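You operate a simulated robot arm through the tools that you are given. There is no shell and no other tool. Be economical: measure what you need, move in short steps, check, and stop when the job is done.

Carry out the task below with a simulated two-armed robot. There is one attempt and no reset: what you move stays moved.

TASK
Stack the grey rock that says "57" from the top of the door end of the long bench on top of the grey rock marked "95". Take the beige rock on the upper open shelf under the long bench and put it away on the top from the top of the third board of the steel rack. Fetch the 10x black eyepiece from the top of the shelf end of the long bench and stand it on the top of the blue edged bench. Open the middle grey drawer, put the clay stand from the inside of the middle grey drawer on the top of the blue edged bench, then shut the drawer. Put the scale card on the top from the top of the third board of the steel rack. Press the green save key of the control pad three times. Any order will do. Set down upright: black eyepiece.
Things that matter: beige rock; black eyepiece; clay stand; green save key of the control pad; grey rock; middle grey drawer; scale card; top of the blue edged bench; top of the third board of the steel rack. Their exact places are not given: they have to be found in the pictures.

Only the result counts: the job must be done as asked and must still hold three seconds after the hand-in. Knocking over, shifting, dropping, spilling or breaking anything else fails it.

THE ROBOT
Two 6-joint arms with two-finger grippers on one trunk, on a base that drives. Base frame: it is fixed to the floor where the robot stands at the start and does not move with it; the origin is under the middle of the robot, x ahead of it, y to its left, z up; the surface under the hand at the start is at about z = 0.76. Readings come in m, degrees, newtons and seconds.
The left shoulder is at the start at [0.07, 0.148, 1.408], the right one opposite. With the tool pointing down near the work surface each hand reaches from about 0.32 to 0.6 m from the robot's upright axis, wherever it stands, measured 20 degrees to its own side. Places, roughly: beige rock [0.5, -1, 0.5]; black eyepiece [0.5, -1.5, 0.75]; clay stand (6x6x2 cm) [0.5, -1.9, 0.4]; green save key of the control pad [0.3, -2.8, 0.8]; grey rock [0.5, 0, 0.75]; middle grey drawer [0.5, -2, 0.4]; scale card [0.5, -2.5, 0.75]; top of the blue edged bench [-1.4, -2.3, 0.8]; top of the third board of the steel rack (119x24 c [-1.82, -0.6, 1]. Payload 2.45 kg a hand.
The TCP of each hand is the grasp point between the finger pads, 0.03 m short of the fingertips. In the tool frame z runs along the fingers and y along their closing line. Largest opening 0.106 m; the body of the gripper starts 0.079 m behind the TCP.
Orientation is that of the tool frame in the base frame, as a unit quaternion [w, x, y, z]. With the fingers straight down and closing along the base's y, the tool's x points along the base's -x, its y along +y and its z along -z.

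THE INTERFACE
- The arms move only by the tool step_arm. It takes "left_deltas", "right_deltas" or both (then of equal length, played together; a hand with none holds still); each is a list of rows, each a list of 7 numbers: the shift along the base's x, y, z in m, then the turn, a rotation vector about the base's x, y, z in degrees, then the gripper command, from -1 (fully open) to 1 (shut), values between in proportion. In form: [[tx, ty, tz, ax, ay, az, grip], ...]. A call has 1 to 20 rows; each row is the pose to reach, as a shift and turn from the pose commanded when the call began. Each row takes 0.2 s and may step no farther than 0.05 m and 8.6 degrees from the row before; otherwise, or with a gripper value out of range, the whole call is refused. A pose out of reach is approached as far as the arm can. The call stops where the force on the tool passes 40 N (or 10 N more than at its start, if that is more) or the arm is blocked; 0.2 s more then pass. Each finger travels about 0.072 m/s and halts on what it meets, pressing with about 41 N; the grip force reading is that of the motor and also rises with nothing between the fingers. The clock runs only during rows and for 0.2 s after the last one: add rows that repeat a pose to give the fingers time. The reply holds the time, the measured pose of the TCP, the force on the tool along the base axes, the opening and the grip force, in the units named above and with some noise, with the torque about the TCP (base axes, N m) and any sound that the robot's microphone picked up.
- Cameras (640 x 400 px; columns grow to the right, rows downward): "scene" is now at [0.1109, 0.0287, 1.601]; the picture's right is [0.42, -0.91, -0.00], its down [-0.79, -0.36, -0.50] and it looks along [0.45, 0.21, -0.87] (base axes); focal length 278 px, centre (320, 200). "left" rides on the left gripper at [0.076, 0.002, -0.106] in its tool frame; the picture's right is [-0.02, 1.00, 0.00], its down [-0.78, -0.02, -0.62] and it looks along [-0.62, -0.01, 0.78] (tool axes); focal length 247 px, centre (320, 200). "right" rides on the right gripper at [0.076, -0.002, -0.106] in its tool frame; the picture's right is [0.02, 1.00, 0.00], its down [-0.78, 0.02, -0.62] and it looks along [-0.62, 0.01, 0.78] (tool axes); focal length 247 px, centre (320, 200).
- capture(camera): a new picture of that camera. No time passes.
- lift_body(by): slides the trunk up (or, below 0, down) by that many m; the arms and the scene camera ride with it, the base frame stays. It gives what a move gives, with no picture.
- drive_base(legs): drives the robot by 1 to 6 legs, each [ahead, left, turn to the left] in m, m and degrees, along the robot's own axes; the way and the turn of a leg run together, so that a leg with both is an arc; at most 1.5 m and 180 degrees a leg. The arms and the cameras ride along, it lands a little off, and it stops where it bumps. It gives what a move gives.
- pan_tilt(pan, tilt): turns the head with the scene camera to pan (to the left, within 86 degrees either way) and tilt (down, from -29 to 69), counted from straight ahead of the robot. It gives what a move gives.
- point_at(camera, pixels): there is no depth. For up to 12 entries [column, row, z] of the newest picture of that camera ("zoom" is the newest enlarged one), the place [x, y] in the base frame at which the ray of that pixel passes the height z, good to about 0.002 m. No time passes.
- inspect(camera, box): a new picture of the part [left, top, right, bottom] of that camera's present view, enlarged. No time passes.
- finish_job(): hands the job in; it is judged then, once.

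Work in short steps. Measure before you move; look again where a grasp or a placing could have gone wrong, and mend it. You have 131 turns and 162 pictures in all, those below and enlarged ones among them. Open the grippers and draw the arms clear of the work before you hand the job in, unless the task says otherwise.

The tools are called by a JSON object that holds its "op" and its "data". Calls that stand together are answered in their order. step_arm: Moves the arms, as the interface text tells. Its arguments: {"type":"object","properties":{"left_deltas":{"type":"array","items":{"type":"array","items":{"type":"number"}}},"right_deltas":{"type":"array","items":{"type":"array","items":{"type":"number"}}}},"required":[]} The other tools are called the same way: lift_body (by) slides the trunk up or down; drive_base (legs) drives the base; pan_tilt (pan, tilt) turns the head that bears the scene camera; capture (camera) takes a picture; point_at (camera, pixels) gives the place at which the rays of pixels pass given heights; inspect (camera, box) takes an enlarged picture of a part of a camera's view; finish_job () hands the job in.

At the start:

```text
clock: 0.0
left_position: [0.4541, 0.3226, 1.0473]
left_tool_rot: [0.0, 0.0, 1.0, 0.0]
left_wrist_force: [0.0, -0.2, -0.1]
left_moment: [0.01, 0.03, 0.01]
left_width: 0.106
left_grip_force: 0.1
right_position: [0.5961, -0.0909, 0.9994]
right_tool_rot: [0.0, 0.0, 1.0, 0.0]
right_wrist_force: [1.0, 0.2, 0.4]
right_moment: [0.01, 0.0, 0.01]
right_width: 0.1058
right_grip_force: 0.1
trunk travel left (down, up): [-0.881, 0.059]
robot x, y, heading: [-0.002, 0.0006, 0.1]
head pan, tilt: [24.8, 60.3]
```

scene: 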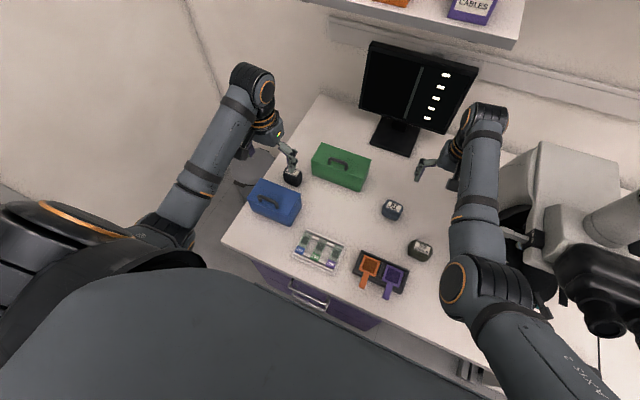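
right: 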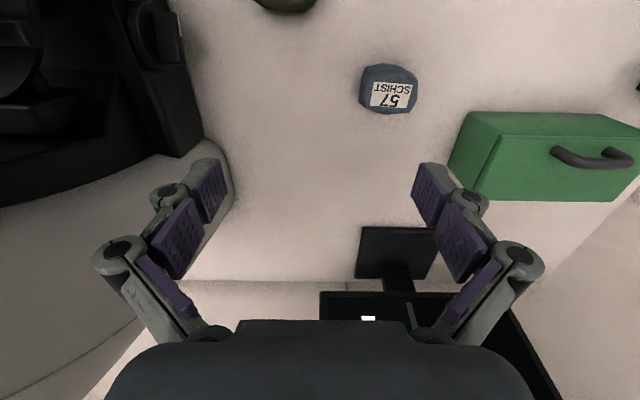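
left: 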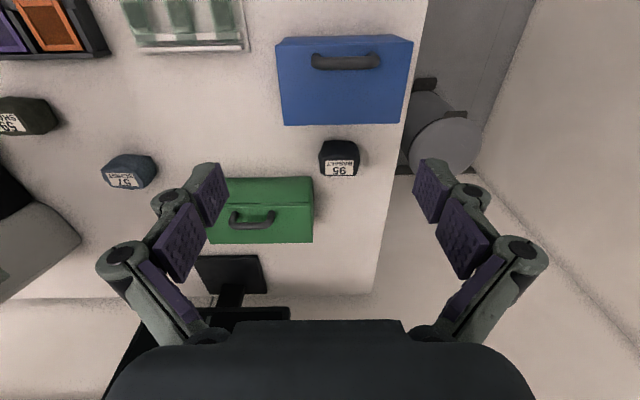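

The pictures show rock 57 (right cam 388,88), rock 95 (left cam 340,158) and a third rock. I enlarge to locate them.

{"op": "inspect", "data": {"camera": "right", "box": [320, 30, 460, 130]}}

{"op": "inspect", "data": {"camera": "left", "box": [290, 110, 400, 190]}}

{"op": "point_at", "data": {"camera": "right", "pixels": [[388, 112, 0.76], [388, 66, 0.8], [360, 90, 0.78], [417, 90, 0.78]]}}

{"op": "point_at", "data": {"camera": "left", "pixels": [[340, 177, 0.76], [340, 142, 0.8], [320, 160, 0.78], [360, 160, 0.78], [128, 188, 0.76], [128, 155, 0.8]]}}

```text
4.00 times, centred on (390, 80) of right
```

zoom: 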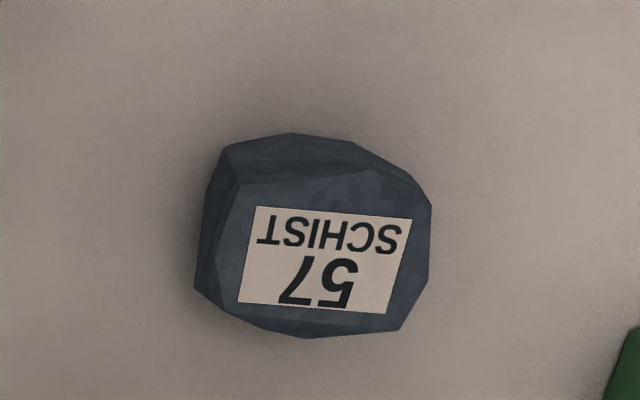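

```text
5.00 times, centred on (345, 150) of left
```

zoom: 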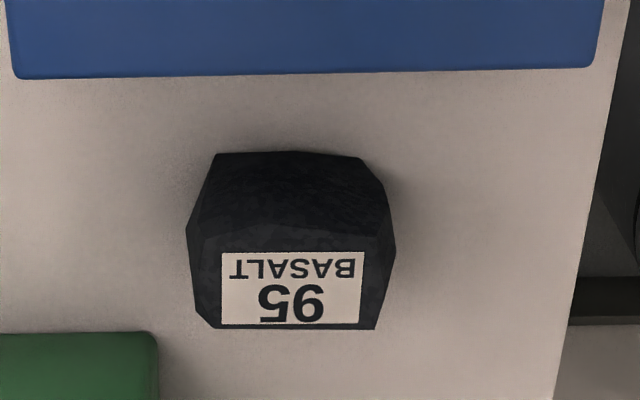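

```text
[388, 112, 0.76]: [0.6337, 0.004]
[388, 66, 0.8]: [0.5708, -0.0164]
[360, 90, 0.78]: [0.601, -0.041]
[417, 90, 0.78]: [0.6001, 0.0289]
```

```text
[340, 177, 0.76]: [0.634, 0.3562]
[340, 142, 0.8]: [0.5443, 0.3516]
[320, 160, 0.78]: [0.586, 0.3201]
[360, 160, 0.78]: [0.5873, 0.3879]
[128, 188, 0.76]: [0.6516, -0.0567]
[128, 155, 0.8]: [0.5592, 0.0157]
```

Next I triangulate 57's top label from both wrist cameras to get its height.

{"op": "inspect", "data": {"camera": "left", "box": [88, 145, 168, 195]}}

{"op": "inspect", "data": {"camera": "scene", "box": [240, 140, 440, 265]}}

{"op": "point_at", "data": {"camera": "right", "pixels": [[392, 95, 0.8], [392, 95, 0.82]]}}

{"op": "point_at", "data": {"camera": "left", "pixels": [[339.6, 167.8, 0.8], [339.6, 167.8, 0.82], [322, 175, 0.81], [358, 175, 0.81]]}}

```text
8.00 times, centred on (128, 170) of left
```

zoom: 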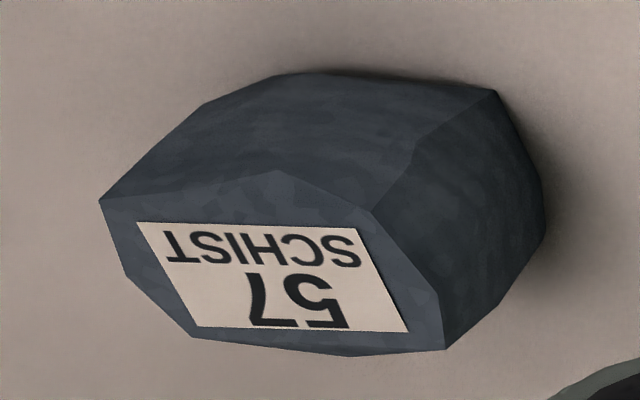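

```text
3.20 times, centred on (340, 202) of scene
```

zoom: 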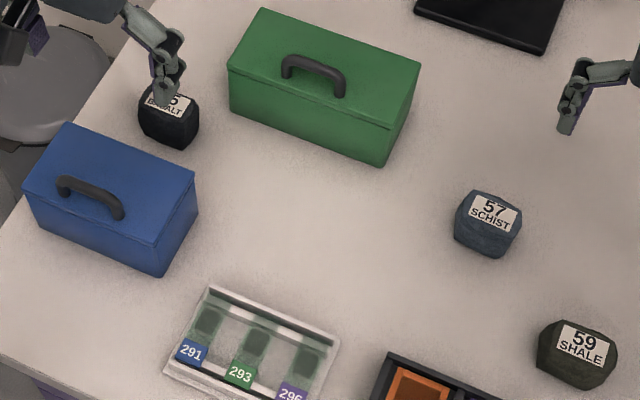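

```text
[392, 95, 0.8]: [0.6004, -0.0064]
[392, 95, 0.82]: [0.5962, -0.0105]
```

```text
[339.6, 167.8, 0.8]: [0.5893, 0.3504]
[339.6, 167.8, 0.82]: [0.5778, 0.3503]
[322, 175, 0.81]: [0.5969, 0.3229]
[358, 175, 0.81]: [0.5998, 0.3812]
```

Label centre of 57 in left cam is about (122.4,179.4); query it at several heights.

{"op": "point_at", "data": {"camera": "left", "pixels": [[122.4, 179.4, 0.8], [122.4, 179.4, 0.82], [122.4, 179.4, 0.84], [340, 142, 0.76], [340, 148.5, 0.82], [340, 175.5, 0.82]]}}

{"op": "point_at", "data": {"camera": "right", "pixels": [[392, 95, 0.84], [360, 92, 0.79], [417.5, 92, 0.79], [390, 64, 0.76]]}}

```text
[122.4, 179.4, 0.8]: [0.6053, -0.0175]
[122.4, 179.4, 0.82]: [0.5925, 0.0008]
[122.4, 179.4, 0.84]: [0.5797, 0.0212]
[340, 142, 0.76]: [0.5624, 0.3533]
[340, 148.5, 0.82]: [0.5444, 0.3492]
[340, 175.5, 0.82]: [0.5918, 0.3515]
```

```text
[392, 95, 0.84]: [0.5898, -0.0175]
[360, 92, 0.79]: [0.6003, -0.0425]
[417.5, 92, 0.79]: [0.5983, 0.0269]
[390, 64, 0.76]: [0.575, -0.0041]
```

Top of 57 is at z≈0.81, centre (0.598,-0.008). Now I measure the boxes beside rock 95 and the bench front edge.

{"op": "point_at", "data": {"camera": "scene", "pixels": [[222, 245, 0.76], [460, 360, 0.76], [312, 163, 0.84], [361, 191, 0.76], [289, 225, 0.76], [301, 195, 0.84], [393, 205, 0.81], [292, 174, 0.81], [391, 205, 0.8]]}}

{"op": "inspect", "data": {"camera": "left", "box": [190, 20, 430, 260]}}

{"op": "inspect", "data": {"camera": "scene", "box": [220, 130, 400, 240]}}

```text
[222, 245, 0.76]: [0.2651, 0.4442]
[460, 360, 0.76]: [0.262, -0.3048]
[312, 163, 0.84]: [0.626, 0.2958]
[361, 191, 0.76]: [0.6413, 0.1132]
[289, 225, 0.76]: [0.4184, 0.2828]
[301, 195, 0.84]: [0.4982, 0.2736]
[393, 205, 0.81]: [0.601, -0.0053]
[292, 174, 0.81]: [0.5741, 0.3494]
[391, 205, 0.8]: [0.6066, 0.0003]
```

```text
1.67 times, centred on (310, 140) of left
```

zoom: 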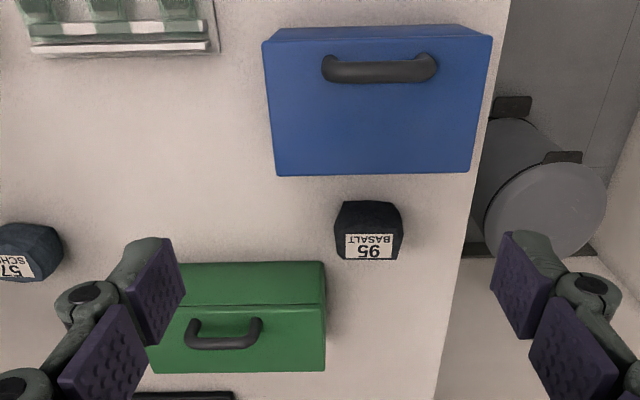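

```text
3.56 times, centred on (310, 185) of scene
```

zoom: 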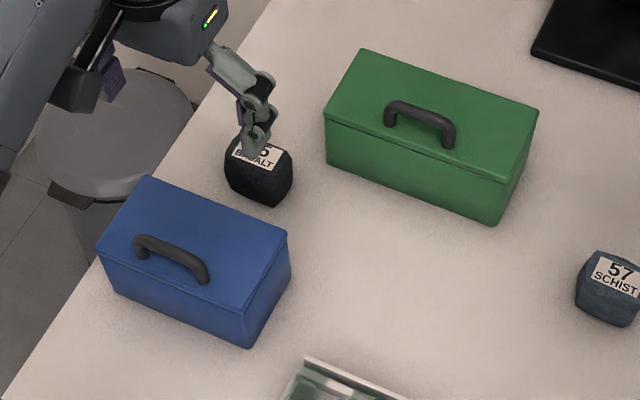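

I'll pin the box corners from the left camera.

{"op": "point_at", "data": {"camera": "left", "pixels": [[313, 178, 0.76], [313, 203, 0.84], [313, 203, 0.86], [313, 243, 0.84], [280, 125, 0.84], [280, 125, 0.86], [411, 125, 0.84], [320, 160, 0.78], [360, 160, 0.78]]}}

{"op": "point_at", "data": {"camera": "scene", "pixels": [[310.9, 162, 0.84], [310.9, 162, 0.86], [262.5, 182, 0.84], [262.5, 182, 0.86], [300.5, 196, 0.84], [300.5, 196, 0.86]]}}

```text
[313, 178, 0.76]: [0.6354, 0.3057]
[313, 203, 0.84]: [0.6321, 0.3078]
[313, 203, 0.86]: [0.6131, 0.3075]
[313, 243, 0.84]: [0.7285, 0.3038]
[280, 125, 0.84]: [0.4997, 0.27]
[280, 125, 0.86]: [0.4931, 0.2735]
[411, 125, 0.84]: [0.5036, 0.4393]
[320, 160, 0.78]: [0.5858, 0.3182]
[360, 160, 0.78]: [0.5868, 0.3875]
```

```text
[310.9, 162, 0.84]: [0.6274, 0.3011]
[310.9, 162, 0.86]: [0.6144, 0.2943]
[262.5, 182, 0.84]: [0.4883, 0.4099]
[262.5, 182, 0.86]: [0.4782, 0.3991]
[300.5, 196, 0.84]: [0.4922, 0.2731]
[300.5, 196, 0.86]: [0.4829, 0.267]
```

Fingers closing along y fit both rocks. I raise both hands (and draw the right one back), so I can lower the trunk for more reach.

{"op": "step_arm", "data": {"left_deltas": [[0, 0, 0.05, 0, 0, 0, -1], [0, 0, 0.1, 0, 0, 0, -1], [0, 0, 0.15, 0, 0, 0, -1], [0, 0, 0.2, 0, 0, 0, -1]], "right_deltas": [[0, 0, 0.05, 0, 0, 0, -1], [-0.03, 0, 0.1, 0, 0, 0, -1], [-0.07, 0, 0.15, 0, 0, 0, -1], [-0.11, 0, 0.18, 0, 0, 0, -1]]}}

{"op": "lift_body", "data": {"by": -0.18}}

```text
refused: row 2 steps farther than a row can; nothing moved
```

```text
clock: 2.0
left_position: [0.4536, 0.3218, 0.868]
left_tool_rot: [0.001, 0.0, 1.0, 0.0]
left_wrist_force: [0.0, 0.2, 0.0]
left_moment: [0.03, 0.04, -0.02]
left_width: 0.106
left_grip_force: 0.2
right_position: [0.5964, -0.0907, 0.8197]
right_tool_rot: [0.0, 0.001, 1.0, 0.0]
right_wrist_force: [0.4, 1.5, 6.9]
right_moment: [0.39, 0.02, -0.02]
right_width: 0.1057
right_grip_force: 0.1
trunk travel left (down, up): [-0.701, 0.239]
robot x, y, heading: [0.0022, 0.0008, -0.0]
head pan, tilt: [24.8, 60.3]
```

The arm rows were refused but the trunk went down; the right hand feels 7 N, probably touching rock 57. I raise both straight up and look.

{"op": "step_arm", "data": {"left_deltas": [[0, 0, 0.04, 0, 0, 0, -1], [0, 0, 0.08, 0, 0, 0, -1], [0, 0, 0.12, 0, 0, 0, -1], [0, 0, 0.16, 0, 0, 0, -1]], "right_deltas": [[0, 0, 0.04, 0, 0, 0, -1], [0, 0, 0.08, 0, 0, 0, -1], [0, 0, 0.12, 0, 0, 0, -1], [0, 0, 0.16, 0, 0, 0, -1]]}}

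{"op": "capture", "data": {"camera": "right"}}

{"op": "capture", "data": {"camera": "left"}}

{"op": "capture", "data": {"camera": "scene"}}

```text
clock: 3.0
left_position: [0.4036, 0.3579, 1.0109]
left_tool_rot: [0.002, 0.0, 1.0, -0.002]
left_wrist_force: [0.6, 0.5, -0.3]
left_moment: [0.03, 0.01, 0.01]
left_width: 0.1061
left_grip_force: 0.0
left hand out of reach, approached as far as the arm can: row 1, 2, 3, 4
right_position: [0.6129, -0.0879, 0.9667]
right_tool_rot: [-0.001, 0.0, 1.0, 0.0]
right_wrist_force: [-0.9, 0.3, 0.0]
right_moment: [0.0, -0.03, 0.01]
right_width: 0.1059
right_grip_force: 0.1
right hand out of reach, approached as far as the arm can: row 4
trunk travel left (down, up): [-0.701, 0.239]
robot x, y, heading: [-0.0034, -0.0027, 0.2]
head pan, tilt: [24.8, 60.3]
```

```text
152 pictures are left
```

right: 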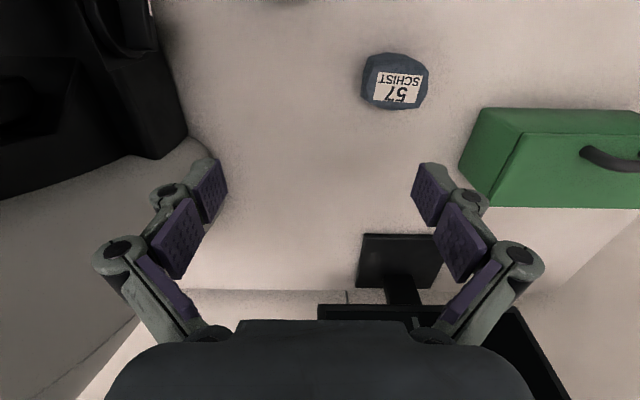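

```text
151 pictures are left
```

left: 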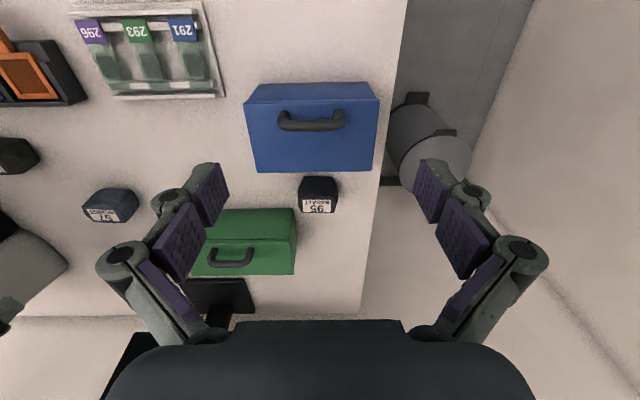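

```text
150 pictures are left
```

scene: 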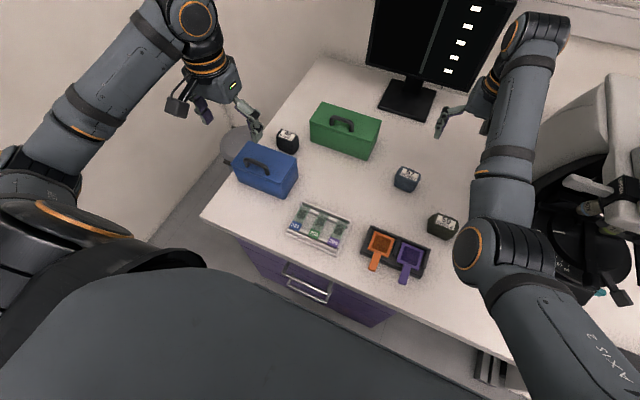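

Rock 57 looks unmoved; I verify its place and the wall/stool positions, then approach with the right hand.

{"op": "point_at", "data": {"camera": "right", "pixels": [[398, 88, 0.81], [361, 85, 0.79], [428, 85, 0.79], [395, 53, 0.76]]}}

{"op": "point_at", "data": {"camera": "left", "pixels": [[470, 155, 0.45], [490, 180, 0.0], [318, 204, 0.81]]}}

{"op": "step_arm", "data": {"right_deltas": [[-0.007, 0.04, -0.02, 0, 0, 0, -1], [-0.015, 0.08, -0.04, 0, 0, 0, -1], [-0.015, 0.08, -0.06, 0, 0, 0, -1]]}}

{"op": "capture", "data": {"camera": "right"}}

```text
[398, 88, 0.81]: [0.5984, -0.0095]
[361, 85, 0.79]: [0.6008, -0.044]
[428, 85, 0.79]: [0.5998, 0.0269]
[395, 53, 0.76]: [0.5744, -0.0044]
```

```text
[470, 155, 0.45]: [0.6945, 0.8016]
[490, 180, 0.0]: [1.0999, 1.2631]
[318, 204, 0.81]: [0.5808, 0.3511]
```

```text
clock: 3.8
left_position: [0.4048, 0.3586, 1.0113]
left_tool_rot: [0.002, 0.0, 1.0, -0.002]
left_wrist_force: [-0.2, 0.0, -0.1]
left_moment: [-0.02, -0.02, 0.03]
left_width: 0.1059
left_grip_force: 0.1
right_position: [0.611, -0.0294, 0.9107]
right_tool_rot: [0.007, 0.01, 1.0, -0.008]
right_wrist_force: [0.4, 0.3, -1.1]
right_moment: [0.01, 0.0, 0.0]
right_width: 0.1061
right_grip_force: 0.0
right hand out of reach, approached as far as the arm can: row 2, 3
trunk travel left (down, up): [-0.701, 0.239]
robot x, y, heading: [-0.0011, 0.0003, -0.3]
head pan, tilt: [24.8, 60.3]
```

```text
149 pictures are left
```

right: 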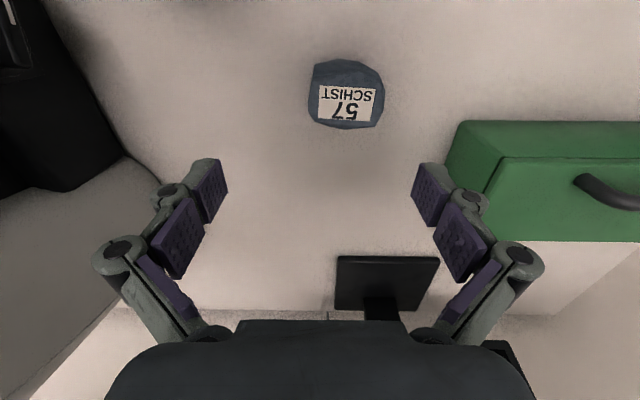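

The right hand can't come that far inboard at this low trunk. I raise the trunk 0.1 and drive left 0.12 so the rock sits more to the right arm's own side.

{"op": "lift_body", "data": {"by": 0.1}}

{"op": "drive_base", "data": {"legs": [[0, 0.12, 0]]}}

```text
clock: 5.1
left_position: [0.405, 0.3598, 1.11]
left_tool_rot: [0.003, 0.0, 1.0, -0.002]
left_wrist_force: [0.5, 0.1, -0.2]
left_moment: [0.01, -0.05, -0.02]
left_width: 0.1057
left_grip_force: 0.1
right_position: [0.6087, -0.0307, 1.0043]
right_tool_rot: [0.003, 0.011, 1.0, -0.009]
right_wrist_force: [0.0, -0.2, -0.3]
right_moment: [-0.02, 0.03, -0.01]
right_width: 0.106
right_grip_force: 0.0
trunk travel left (down, up): [-0.801, 0.139]
robot x, y, heading: [-0.001, -0.0029, 0.2]
head pan, tilt: [24.8, 60.3]
```

```text
clock: 6.4
left_position: [0.4053, 0.4797, 1.1116]
left_tool_rot: [0.003, 0.0, 1.0, -0.002]
left_wrist_force: [0.1, 1.0, 0.3]
left_moment: [0.01, 0.04, -0.04]
left_width: 0.1059
left_grip_force: 0.0
right_position: [0.6076, 0.0879, 1.0053]
right_tool_rot: [0.001, 0.012, 1.0, -0.009]
right_wrist_force: [0.3, -1.0, 0.2]
right_moment: [0.02, -0.01, 0.0]
right_width: 0.1062
right_grip_force: 0.1
trunk travel left (down, up): [-0.801, 0.139]
robot x, y, heading: [-0.0002, 0.1197, -0.1]
head pan, tilt: [24.8, 60.3]
```

Move the right hand above 57: shift about (-0.01,-0.096,-0.08).

{"op": "step_arm", "data": {"right_deltas": [[0, -0.04, -0.02, 0, 0, 0, -1], [-0.005, -0.08, -0.04, 0, 0, 0, -1], [-0.01, -0.096, -0.08, 0, 0, 0, -1], [-0.01, -0.096, -0.11, 0, 0, 0, -1]]}}

{"op": "capture", "data": {"camera": "right"}}

```text
clock: 7.4
left_position: [0.4055, 0.4785, 1.1111]
left_tool_rot: [0.003, 0.001, 1.0, -0.002]
left_wrist_force: [-0.8, 0.5, 0.1]
left_moment: [-0.04, -0.01, -0.01]
left_width: 0.106
left_grip_force: 0.1
right_position: [0.5995, -0.0038, 0.894]
right_tool_rot: [0.001, 0.011, 1.0, -0.009]
right_wrist_force: [0.5, 0.6, -0.5]
right_moment: [0.02, 0.02, -0.01]
right_width: 0.1058
right_grip_force: 0.0
trunk travel left (down, up): [-0.801, 0.139]
robot x, y, heading: [-0.001, 0.1166, -0.2]
head pan, tilt: [24.8, 60.3]
```

```text
148 pictures are left
```

right: 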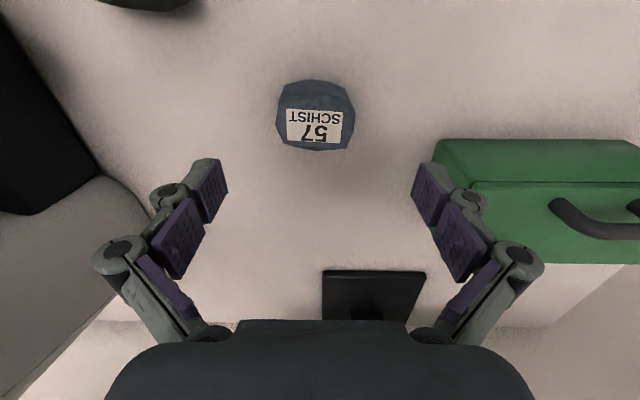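

In reach. Descend to z≈0.798 and close on the rock.

{"op": "step_arm", "data": {"right_deltas": [[-0.001, -0.005, -0.04, 0, 0, 0, -1], [-0.001, -0.005, -0.08, 0, 0, 0, -1], [-0.001, -0.005, -0.096, 0, 0, 0, -1], [-0.001, -0.005, -0.096, 0, 0, 0, 0], [-0.001, -0.005, -0.096, 0, 0, 0, 0.6], [-0.001, -0.005, -0.096, 0, 0, 0, 0.6], [-0.001, -0.005, -0.096, 0, 0, 0, 0.6]]}}

{"op": "capture", "data": {"camera": "right"}}

```text
clock: 9.0
left_position: [0.4056, 0.4795, 1.1113]
left_tool_rot: [0.004, 0.0, 1.0, -0.002]
left_wrist_force: [0.0, 1.2, -0.7]
left_moment: [0.0, 0.03, -0.01]
left_width: 0.1061
left_grip_force: 0.0
right_position: [0.5981, -0.0107, 0.8013]
right_tool_rot: [0.002, 0.011, 1.0, -0.01]
right_wrist_force: [1.1, 0.3, 1.6]
right_moment: [0.18, 0.03, -0.05]
right_width: 0.0645
right_grip_force: 41.2
trunk travel left (down, up): [-0.801, 0.139]
robot x, y, heading: [0.0017, 0.124, -0.0]
head pan, tilt: [24.8, 60.3]
```

```text
147 pictures are left
```

right: 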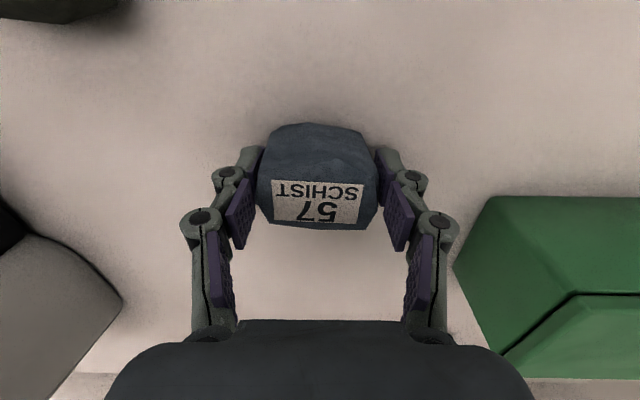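

Gripped (0.0645 m). Lift, and look left with the head before driving.

{"op": "point_at", "data": {"camera": "right", "pixels": [[317, 203, 0.81], [317, 125, 0.77]]}}

{"op": "step_arm", "data": {"right_deltas": [[0, 0, 0.04, 0, 0, 0, 0.6], [0, 0, 0.08, 0, 0, 0, 0.6], [0, 0, 0.12, 0, 0, 0, 0.6], [0, 0, 0.15, 0, 0, 0, 0.6]]}}

{"op": "pan_tilt", "data": {"pan": 50, "tilt": 35}}

{"op": "capture", "data": {"camera": "scene"}}

```text
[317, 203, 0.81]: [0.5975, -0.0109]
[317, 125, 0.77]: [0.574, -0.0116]
```

```text
clock: 10.0
left_position: [0.4046, 0.4799, 1.1115]
left_tool_rot: [0.004, -0.001, 1.0, -0.002]
left_wrist_force: [-0.1, -0.3, 0.7]
left_moment: [0.0, 0.0, -0.02]
left_width: 0.1062
left_grip_force: 0.0
right_position: [0.5976, -0.0104, 0.9471]
right_tool_rot: [0.001, 0.01, 1.0, -0.01]
right_wrist_force: [-0.4, 0.1, -4.0]
right_moment: [-0.02, -0.02, 0.01]
right_width: 0.064
right_grip_force: 41.0
trunk travel left (down, up): [-0.801, 0.139]
robot x, y, heading: [0.0015, 0.12, 0.0]
head pan, tilt: [24.8, 60.3]
```

```text
clock: 10.9
left_position: [0.4058, 0.4807, 1.1118]
left_tool_rot: [0.003, 0.0, 1.0, -0.001]
left_wrist_force: [0.2, 0.5, 0.4]
left_moment: [0.0, -0.04, 0.0]
left_width: 0.1061
left_grip_force: 0.0
right_position: [0.5978, -0.0105, 0.9472]
right_tool_rot: [0.001, 0.012, 1.0, -0.009]
right_wrist_force: [-0.7, 0.5, -4.0]
right_moment: [0.02, 0.03, 0.02]
right_width: 0.0642
right_grip_force: 40.5
trunk travel left (down, up): [-0.801, 0.139]
robot x, y, heading: [0.0004, 0.1199, -0.0]
head pan, tilt: [50.0, 35.0]
```

```text
146 pictures are left
```

scene: 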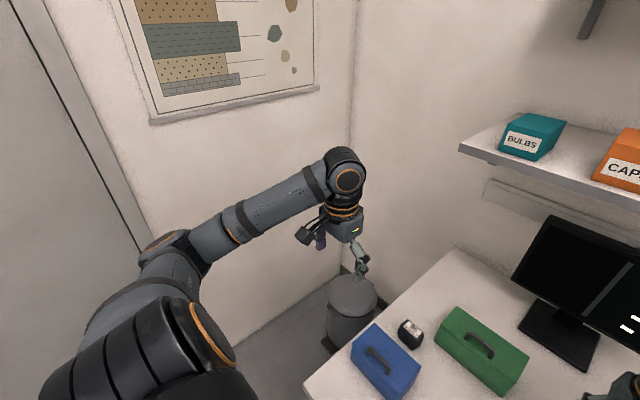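

Measure the left wall from the wall-floor line at about (250,335) and the far corner.

{"op": "point_at", "data": {"camera": "scene", "pixels": [[245, 337, 0], [290, 308, 0], [348, 350, 0], [410, 326, 0.81]]}}

```text
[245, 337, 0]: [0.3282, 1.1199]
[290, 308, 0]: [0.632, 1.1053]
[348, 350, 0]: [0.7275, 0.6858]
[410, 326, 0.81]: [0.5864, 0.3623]
```

{"op": "point_at", "data": {"camera": "scene", "pixels": [[150, 240, 1.35], [150, 240, 1.2], [345, 170, 1.35]]}}

{"op": "drive_base", "data": {"legs": [[0, 0.28, 0]]}}

```text
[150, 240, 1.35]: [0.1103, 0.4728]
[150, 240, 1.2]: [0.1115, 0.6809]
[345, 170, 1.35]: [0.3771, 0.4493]
```

```text
clock: 12.8
left_position: [0.4054, 0.7582, 1.111]
left_tool_rot: [0.003, 0.001, 1.0, -0.002]
left_wrist_force: [-0.1, -0.7, 0.0]
left_moment: [0.0, -0.03, -0.01]
left_width: 0.1058
left_grip_force: 0.1
right_position: [0.5976, 0.2676, 0.9463]
right_tool_rot: [0.0, 0.012, 1.0, -0.008]
right_wrist_force: [0.3, -0.6, -3.6]
right_moment: [0.03, -0.02, -0.02]
right_width: 0.0639
right_grip_force: 41.0
trunk travel left (down, up): [-0.801, 0.139]
robot x, y, heading: [0.0006, 0.403, -0.1]
head pan, tilt: [50.0, 35.0]
```

Now shift the held rock over 95: (-0.0155,+0.0835), then look.

{"op": "step_arm", "data": {"right_deltas": [[-0.005, 0.04, 0, 0, 0, 0, 0.6], [-0.0155, 0.0835, 0, 0, 0, 0, 0.6], [-0.0155, 0.0835, 0, 0, 0, 0, 0.6]]}}

{"op": "capture", "data": {"camera": "right"}}

{"op": "pan_tilt", "data": {"pan": 0, "tilt": 55}}

{"op": "capture", "data": {"camera": "scene"}}

```text
clock: 13.8
left_position: [0.4061, 0.76, 1.1112]
left_tool_rot: [0.003, 0.0, 1.0, -0.002]
left_wrist_force: [0.4, -0.3, -0.6]
left_moment: [0.03, 0.02, 0.01]
left_width: 0.1058
left_grip_force: 0.1
right_position: [0.5891, 0.3223, 0.9408]
right_tool_rot: [0.004, 0.027, 0.999, -0.028]
right_wrist_force: [0.9, -1.0, -2.5]
right_moment: [-0.02, 0.04, -0.02]
right_width: 0.0636
right_grip_force: 41.1
trunk travel left (down, up): [-0.801, 0.139]
robot x, y, heading: [0.002, 0.4011, -0.3]
head pan, tilt: [50.0, 35.0]
stopped in row 3 (right hand): the arm was blocked; the commanded pose is now the measured one
```

```text
145 pictures are left
```

right: 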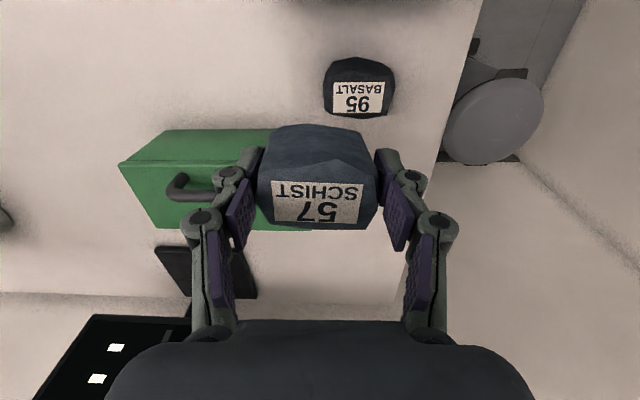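

```text
clock: 15.0
left_position: [0.4058, 0.759, 1.1111]
left_tool_rot: [0.002, 0.0, 1.0, -0.001]
left_wrist_force: [0.1, -0.1, 0.2]
left_moment: [0.02, 0.03, 0.0]
left_width: 0.106
left_grip_force: 0.0
right_position: [0.588, 0.3228, 0.9413]
right_tool_rot: [0.003, 0.027, 0.999, -0.029]
right_wrist_force: [0.2, -0.2, -3.5]
right_moment: [0.0, 0.01, 0.01]
right_width: 0.0638
right_grip_force: 41.3
trunk travel left (down, up): [-0.801, 0.139]
robot x, y, heading: [0.0017, 0.3991, -0.0]
head pan, tilt: [0.0, 55.0]
```

```text
144 pictures are left
```

scene: 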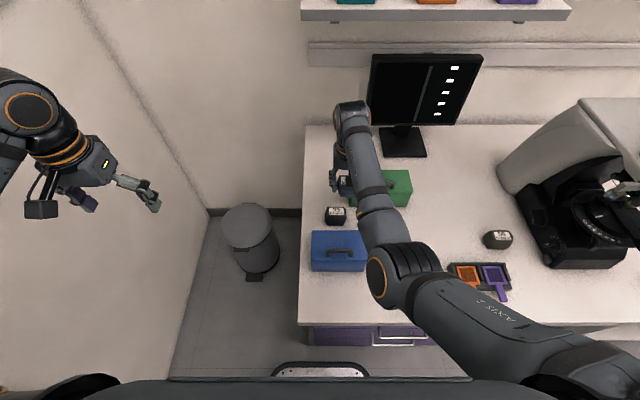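

Blocked by a joint limit inboard. Drive left 0.07 more, then shift back to the target with tilt corrected.

{"op": "drive_base", "data": {"legs": [[0, 0.07, 0]]}}

{"op": "step_arm", "data": {"right_deltas": [[-0.003, -0.02, 0, 1.1, 0, 0.9, 0.6], [-0.006, -0.041, 0, 2.2, 0, 1.8, 0.6], [-0.006, -0.041, 0, 2.2, 0, 1.8, 0.6]]}}

{"op": "capture", "data": {"camera": "right"}}

```text
clock: 16.0
left_position: [0.405, 0.8224, 1.1121]
left_tool_rot: [0.002, 0.002, 1.0, 0.0]
left_wrist_force: [0.5, -0.1, 0.0]
left_moment: [0.04, 0.02, -0.02]
left_width: 0.1061
left_grip_force: 0.0
right_position: [0.5887, 0.3881, 0.9409]
right_tool_rot: [0.004, 0.028, 0.999, -0.027]
right_wrist_force: [-0.7, -1.0, -3.4]
right_moment: [0.05, -0.01, 0.0]
right_width: 0.0638
right_grip_force: 41.0
trunk travel left (down, up): [-0.801, 0.139]
robot x, y, heading: [-0.0008, 0.4701, -0.1]
head pan, tilt: [0.0, 55.0]
```

```text
clock: 16.8
left_position: [0.4061, 0.8296, 1.1104]
left_tool_rot: [0.003, 0.001, 1.0, -0.003]
left_wrist_force: [-0.4, 1.2, 0.1]
left_moment: [-0.05, 0.0, 0.01]
left_width: 0.1061
left_grip_force: 0.0
right_position: [0.5821, 0.3512, 0.9413]
right_tool_rot: [0.003, 0.012, 1.0, -0.011]
right_wrist_force: [0.6, 0.2, -3.4]
right_moment: [0.03, 0.0, 0.0]
right_width: 0.0635
right_grip_force: 40.8
trunk travel left (down, up): [-0.801, 0.139]
robot x, y, heading: [0.0015, 0.4731, -0.1]
head pan, tilt: [0.0, 55.0]
```

```text
143 pictures are left
```

right: 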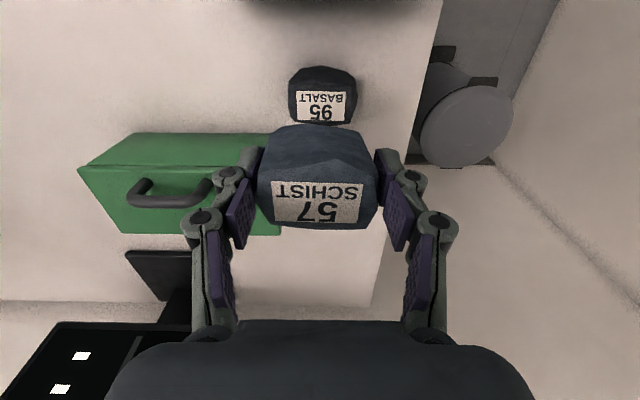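

Verify 95's location relative to the hand before lowering.

{"op": "inspect", "data": {"camera": "right", "box": [270, 50, 370, 135]}}

{"op": "point_at", "data": {"camera": "right", "pixels": [[321, 107, 0.81], [288, 95, 0.79], [356, 95, 0.79], [321, 67, 0.76], [321, 125, 0.81], [321, 90, 0.81]]}}

```text
4.71 times, centred on (320, 92) of right
```

zoom: 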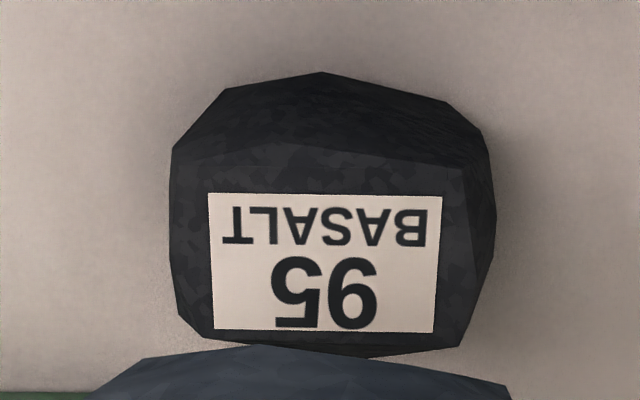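

```text
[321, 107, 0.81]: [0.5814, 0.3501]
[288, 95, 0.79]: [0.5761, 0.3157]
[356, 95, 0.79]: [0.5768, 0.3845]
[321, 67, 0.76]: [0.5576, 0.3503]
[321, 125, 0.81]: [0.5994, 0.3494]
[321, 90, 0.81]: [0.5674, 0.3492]
```

Aligned. Lower to z≈0.857, then feel for contact.

{"op": "step_arm", "data": {"right_deltas": [[0, -0.001, -0.04, 0, 0, 0, 0.6], [0, -0.001, -0.07, 0, 0, 0, 0.6], [0, -0.001, -0.083, 0, 0, 0, 0.6], [0, -0.001, -0.083, 0, 0, 0, 0.6]]}}

{"op": "capture", "data": {"camera": "scene"}}

```text
clock: 17.8
left_position: [0.4057, 0.8268, 1.1108]
left_tool_rot: [0.004, 0.001, 1.0, -0.002]
left_wrist_force: [-0.6, -0.3, -0.4]
left_moment: [0.0, 0.01, 0.0]
left_width: 0.1059
left_grip_force: 0.1
right_position: [0.5846, 0.3497, 0.8579]
right_tool_rot: [0.004, 0.012, 1.0, -0.01]
right_wrist_force: [-0.6, -1.4, 1.2]
right_moment: [0.11, 0.09, 0.04]
right_width: 0.064
right_grip_force: 41.4
trunk travel left (down, up): [-0.801, 0.139]
robot x, y, heading: [0.0001, 0.4682, -0.3]
head pan, tilt: [0.0, 55.0]
```

```text
141 pictures are left
```

scene: 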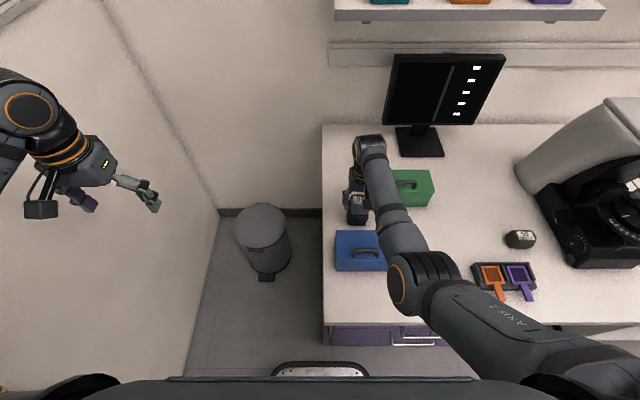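

Contact felt (force went from -3.5 to +1.2 N). Lower 2 mm, release and rise.

{"op": "step_arm", "data": {"right_deltas": [[0, 0, -0.002, 0, 0, 0, 0.6], [0, 0, -0.002, 0, 0, 0, -0.25], [0, 0, -0.002, 0, 0, 0, -0.5], [0, 0, -0.002, 0, 0, 0, -0.6], [0, 0, 0.0, 0, 0, 0, -0.6]]}}

{"op": "capture", "data": {"camera": "right"}}

```text
clock: 19.0
left_position: [0.4054, 0.8275, 1.1118]
left_tool_rot: [0.004, 0.002, 1.0, -0.001]
left_wrist_force: [0.1, -0.6, 0.5]
left_moment: [-0.02, 0.0, -0.01]
left_width: 0.1061
left_grip_force: 0.0
right_position: [0.583, 0.3482, 0.858]
right_tool_rot: [0.005, 0.012, 1.0, -0.01]
right_wrist_force: [0.4, 0.3, 0.5]
right_moment: [0.02, 0.0, 0.01]
right_width: 0.0848
right_grip_force: 0.0
trunk travel left (down, up): [-0.801, 0.139]
robot x, y, heading: [0.0022, 0.4691, -0.2]
head pan, tilt: [0.0, 55.0]
```

```text
140 pictures are left
```

right: 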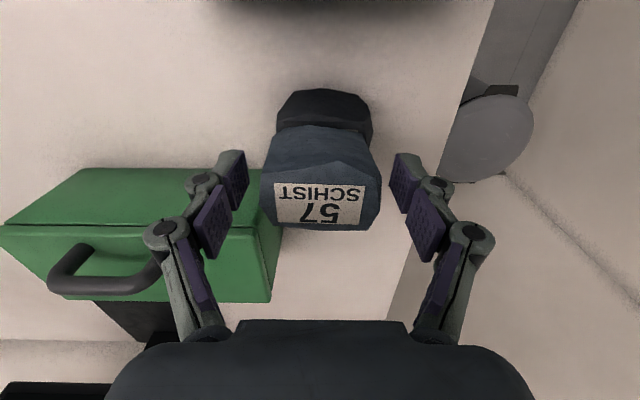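

It rests stably. Rise straight up and take another look.

{"op": "step_arm", "data": {"right_deltas": [[0, 0, 0.03, 0, 0, 0, -0.6], [0, 0, 0.07, 0, 0, 0, -0.6], [0, 0, 0.11, 0, 0, 0, -0.6], [0, 0, 0.15, 0, 0, 0, -0.6], [0, -0.04, 0.18, 0, 0, 0, -0.6], [-0.01, -0.08, 0.18, 0, 0, 0, -0.6]]}}

{"op": "capture", "data": {"camera": "right"}}

{"op": "capture", "data": {"camera": "scene"}}

```text
clock: 20.4
left_position: [0.4055, 0.8253, 1.1129]
left_tool_rot: [0.003, 0.002, 1.0, 0.0]
left_wrist_force: [0.0, 0.1, 0.1]
left_moment: [0.07, -0.03, -0.02]
left_width: 0.1061
left_grip_force: 0.0
right_position: [0.5903, 0.2646, 1.0158]
right_tool_rot: [0.005, 0.011, 1.0, -0.008]
right_wrist_force: [-0.1, -0.6, -0.5]
right_moment: [0.01, -0.05, 0.01]
right_width: 0.0846
right_grip_force: 0.0
right hand out of reach, approached as far as the arm can: row 5, 6
trunk travel left (down, up): [-0.801, 0.139]
robot x, y, heading: [-0.0016, 0.4692, -0.3]
head pan, tilt: [0.0, 55.0]
```

```text
139 pictures are left
```

right: 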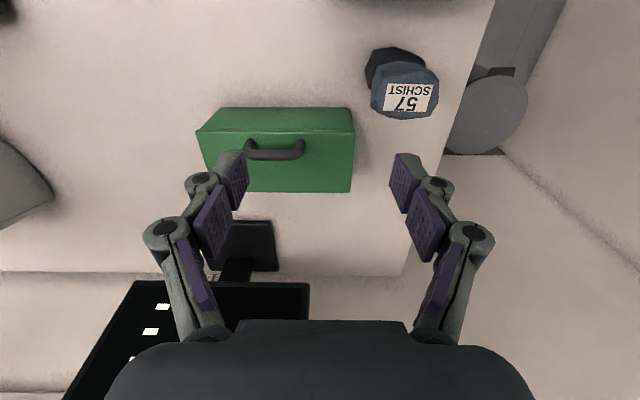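

```text
138 pictures are left
```

scene: 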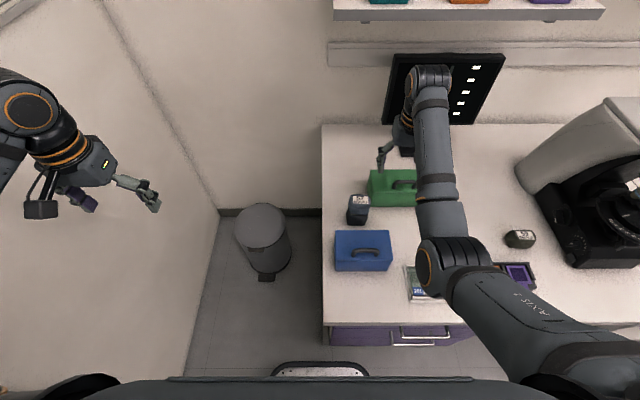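

Rock stack stands. Back off from the bench, then drive right and survey the bench with the head.

{"op": "drive_base", "data": {"legs": [[-0.7, 0, 0], [0, -1.4, 0]]}}

{"op": "pan_tilt", "data": {"pan": 0, "tilt": 30}}

{"op": "capture", "data": {"camera": "scene"}}

{"op": "pan_tilt", "data": {"pan": -60, "tilt": 30}}

{"op": "capture", "data": {"camera": "scene"}}

```text
clock: 31.0
left_position: [-0.2897, -0.5944, 1.1108]
left_tool_rot: [0.003, -0.006, 1.0, -0.002]
left_wrist_force: [0.9, 0.1, -0.9]
left_moment: [0.01, -0.01, -0.02]
left_width: 0.1061
left_grip_force: 0.1
right_position: [-0.098, -1.1507, 1.0158]
right_tool_rot: [0.004, 0.005, 1.0, -0.01]
right_wrist_force: [-0.2, 0.8, -0.6]
right_moment: [0.02, 0.0, 0.04]
right_width: 0.0849
right_grip_force: 0.1
trunk travel left (down, up): [-0.801, 0.139]
robot x, y, heading: [-0.6906, -0.9577, 0.8]
head pan, tilt: [0.0, 55.0]
```

```text
clock: 31.9
left_position: [-0.2902, -0.5948, 1.1114]
left_tool_rot: [0.003, -0.006, 1.0, -0.002]
left_wrist_force: [0.0, -0.4, 1.1]
left_moment: [0.0, 0.02, -0.01]
left_width: 0.106
left_grip_force: 0.0
right_position: [-0.0975, -1.1509, 1.0154]
right_tool_rot: [0.004, 0.006, 1.0, -0.01]
right_wrist_force: [-0.8, -0.3, 0.1]
right_moment: [-0.01, 0.0, 0.01]
right_width: 0.0849
right_grip_force: 0.0
trunk travel left (down, up): [-0.801, 0.139]
robot x, y, heading: [-0.6901, -0.9605, 0.7]
head pan, tilt: [0.0, 30.0]
```

```text
137 pictures are left
```

scene: 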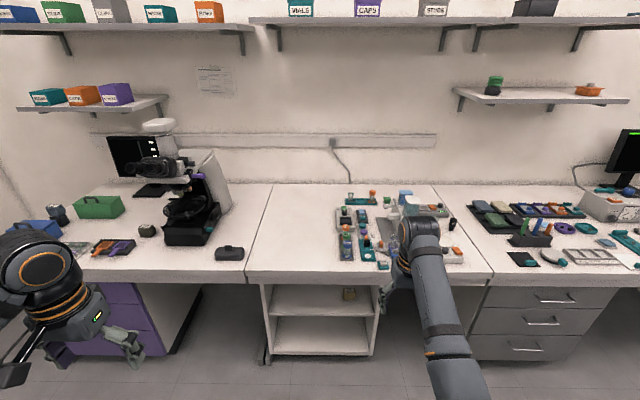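

```text
clock: 33.1
left_position: [-0.2905, -0.5942, 1.1114]
left_tool_rot: [0.004, -0.006, 1.0, -0.001]
left_wrist_force: [0.5, 0.3, -0.4]
left_moment: [0.01, 0.0, 0.03]
left_width: 0.1063
left_grip_force: 0.1
right_position: [-0.0968, -1.1509, 1.0156]
right_tool_rot: [0.005, 0.005, 1.0, -0.009]
right_wrist_force: [0.3, 0.7, 0.4]
right_moment: [0.01, -0.05, -0.02]
right_width: 0.0848
right_grip_force: 0.0
trunk travel left (down, up): [-0.801, 0.139]
robot x, y, heading: [-0.69, -0.9528, 0.8]
head pan, tilt: [-60.0, 30.0]
```

```text
136 pictures are left
```

scene: 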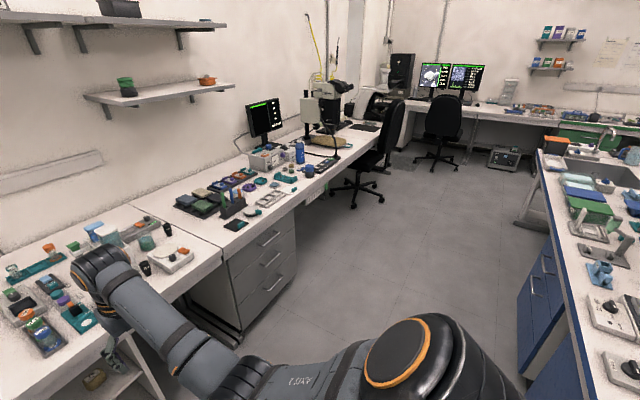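

Good overview. Now look at the shelf with the beige rock (first view ~(349,294)).

{"op": "pan_tilt", "data": {"pan": 0, "tilt": 30}}

{"op": "inspect", "data": {"camera": "scene", "box": [250, 270, 400, 364]}}

{"op": "inspect", "data": {"camera": "scene", "box": [320, 170, 480, 270]}}

{"op": "point_at", "data": {"camera": "scene", "pixels": [[349, 300, 0.48], [349, 300, 0.5], [262, 285, 0.74], [382, 285, 0.74], [246, 283, 0.74], [493, 283, 0.74], [268, 315, 0.5], [376, 316, 0.5]]}}

```text
clock: 34.5
left_position: [-0.2894, -0.594, 1.111]
left_tool_rot: [0.004, -0.005, 1.0, -0.001]
left_wrist_force: [-0.3, -0.8, -0.1]
left_moment: [0.02, 0.03, 0.01]
left_width: 0.1059
left_grip_force: 0.1
right_position: [-0.098, -1.1506, 1.0155]
right_tool_rot: [0.004, 0.006, 1.0, -0.01]
right_wrist_force: [-0.2, -0.2, 0.7]
right_moment: [0.02, 0.0, -0.01]
right_width: 0.0851
right_grip_force: 0.1
trunk travel left (down, up): [-0.801, 0.139]
robot x, y, heading: [-0.6902, -0.956, 0.8]
head pan, tilt: [0.0, 30.0]
```

```text
4.26 times, centred on (325, 317) of scene
```

zoom: 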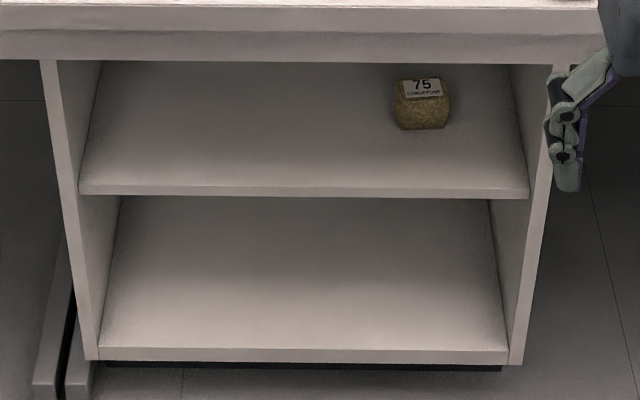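

```text
4.00 times, centred on (400, 220) of scene
```

zoom: 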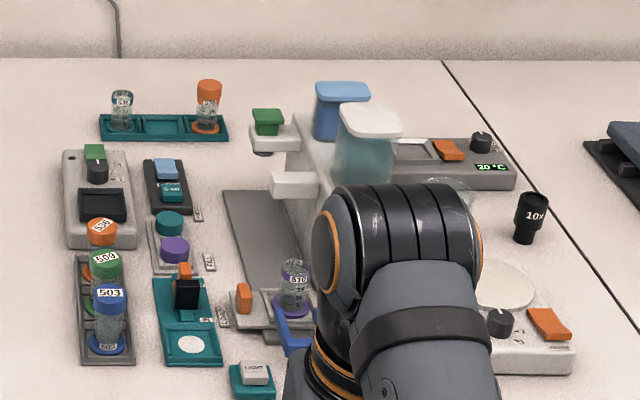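

```text
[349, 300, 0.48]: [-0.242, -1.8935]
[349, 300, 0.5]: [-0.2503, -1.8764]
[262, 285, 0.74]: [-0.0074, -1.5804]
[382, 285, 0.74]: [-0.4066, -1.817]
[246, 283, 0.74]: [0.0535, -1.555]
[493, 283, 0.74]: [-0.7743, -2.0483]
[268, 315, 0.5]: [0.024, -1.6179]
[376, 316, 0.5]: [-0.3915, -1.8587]
```

Eyepiece is at zoom (527,243 base). Locate it, then re-inspect the shelf for its coordinates.

{"op": "point_at", "data": {"camera": "zoom", "pixels": [[526, 241, 0.76], [514, 210, 0.8], [547, 210, 0.8], [530, 195, 0.83], [500, 285, 0.77]]}}

{"op": "inspect", "data": {"camera": "scene", "box": [250, 270, 400, 364]}}

{"op": "point_at", "data": {"camera": "zoom", "pixels": [[423, 128, 0.48], [423, 128, 0.5], [423, 128, 0.52], [80, 193, 0.48], [528, 198, 0.48], [80, 193, 0.5], [528, 198, 0.5], [60, 60, 0.72], [560, 66, 0.72], [100, 350, 0.08], [508, 352, 0.08]]}}

```text
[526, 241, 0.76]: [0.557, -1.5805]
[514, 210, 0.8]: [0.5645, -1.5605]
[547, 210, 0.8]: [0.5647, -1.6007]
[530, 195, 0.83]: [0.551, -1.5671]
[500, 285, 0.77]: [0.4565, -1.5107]
```

```text
4.26 times, centred on (325, 317) of scene
```

zoom: 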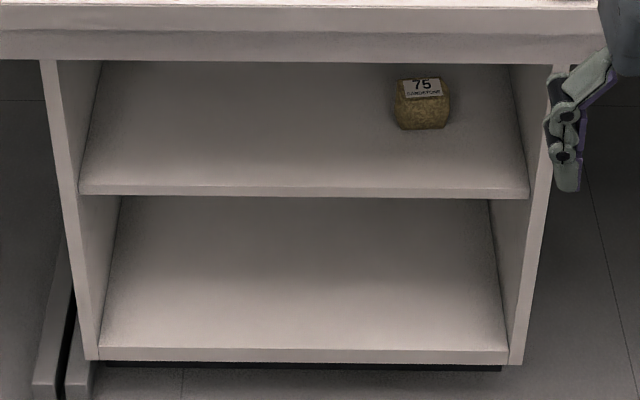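

```text
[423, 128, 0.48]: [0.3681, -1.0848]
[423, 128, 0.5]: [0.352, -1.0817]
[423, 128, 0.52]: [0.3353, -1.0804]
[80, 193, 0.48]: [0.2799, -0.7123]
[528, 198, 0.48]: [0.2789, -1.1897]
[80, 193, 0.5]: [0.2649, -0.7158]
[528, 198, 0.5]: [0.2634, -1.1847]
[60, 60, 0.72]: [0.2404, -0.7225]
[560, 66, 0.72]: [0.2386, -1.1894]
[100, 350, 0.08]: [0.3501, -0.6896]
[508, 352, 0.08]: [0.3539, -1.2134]
```

Rock's near base is about (0.36,-1.083), shelf z≈0.49. I lower the trunk 0.4 in the open and pitch the right tool forward (57° from down).

{"op": "lift_body", "data": {"by": -0.4}}

{"op": "step_arm", "data": {"right_deltas": [[-0.02, 0, 0, 0, -8, 0, -1], [-0.04, 0, 0, 0, -16, 0, -1], [-0.06, 0, 0, 0, -24, 0, -1], [-0.07, 0, 0, 0, -32, 0, -1], [-0.07, 0, 0, 0, -40, 0, -1], [-0.07, 0, 0, 0, -48, 0, -1], [-0.07, 0, 0, 0, -56, 0, -1]]}}

{"op": "capture", "data": {"camera": "right"}}

{"op": "pan_tilt", "data": {"pan": 0, "tilt": 25}}

{"op": "capture", "data": {"camera": "scene"}}

```text
clock: 38.3
left_position: [-0.2903, -0.5936, 0.7106]
left_tool_rot: [0.003, -0.006, 1.0, -0.002]
left_wrist_force: [0.0, 0.6, -0.2]
left_moment: [-0.02, 0.02, 0.0]
left_width: 0.1062
left_grip_force: 0.0
right_position: [-0.0968, -1.151, 0.6155]
right_tool_rot: [0.004, 0.006, 1.0, -0.01]
right_wrist_force: [0.2, 0.3, 0.2]
right_moment: [0.0, -0.04, -0.01]
right_width: 0.0849
right_grip_force: 0.0
trunk travel left (down, up): [-0.401, 0.539]
robot x, y, heading: [-0.6882, -0.9559, 0.5]
head pan, tilt: [0.0, 30.0]
```

```text
clock: 39.9
left_position: [-0.2892, -0.5936, 0.711]
left_tool_rot: [0.003, -0.007, 1.0, -0.002]
left_wrist_force: [0.9, 0.3, -1.0]
left_moment: [0.01, 0.03, 0.04]
left_width: 0.106
left_grip_force: 0.1
right_position: [-0.1685, -1.1509, 0.6158]
right_tool_rot: [0.473, 0.009, 0.881, -0.006]
right_wrist_force: [0.1, 1.5, 0.0]
right_moment: [0.0, -0.02, -0.02]
right_width: 0.1061
right_grip_force: 0.0
trunk travel left (down, up): [-0.401, 0.539]
robot x, y, heading: [-0.6911, -0.9575, 0.7]
head pan, tilt: [0.0, 30.0]
```

```text
132 pictures are left
```

right: 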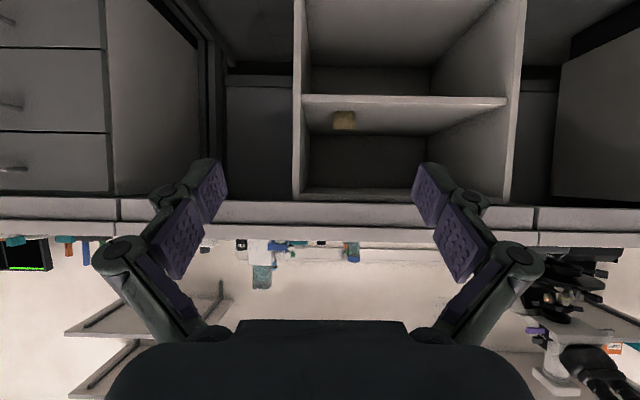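

```text
clock: 40.5
left_position: [-0.2899, -0.5933, 0.7101]
left_tool_rot: [0.003, -0.006, 1.0, -0.001]
left_wrist_force: [-0.3, -0.4, 0.6]
left_moment: [-0.04, 0.0, 0.02]
left_width: 0.1059
left_grip_force: 0.1
right_position: [-0.169, -1.1516, 0.6163]
right_tool_rot: [0.473, 0.008, 0.881, -0.005]
right_wrist_force: [-0.2, -0.1, 0.4]
right_moment: [-0.04, 0.0, 0.01]
right_width: 0.1061
right_grip_force: 0.0
trunk travel left (down, up): [-0.401, 0.539]
robot x, y, heading: [-0.69, -0.9573, 0.8]
head pan, tilt: [0.0, 25.0]
```

```text
131 pictures are left
```

scene: 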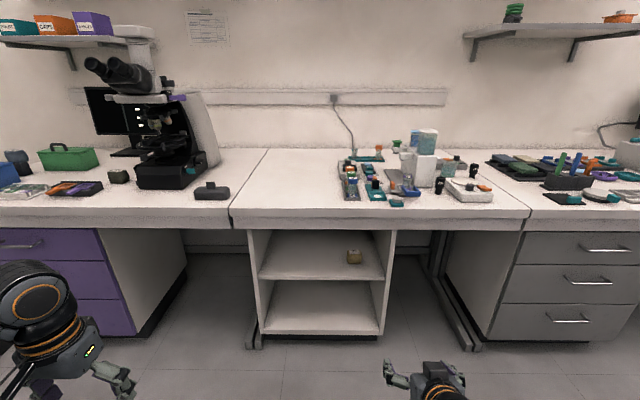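

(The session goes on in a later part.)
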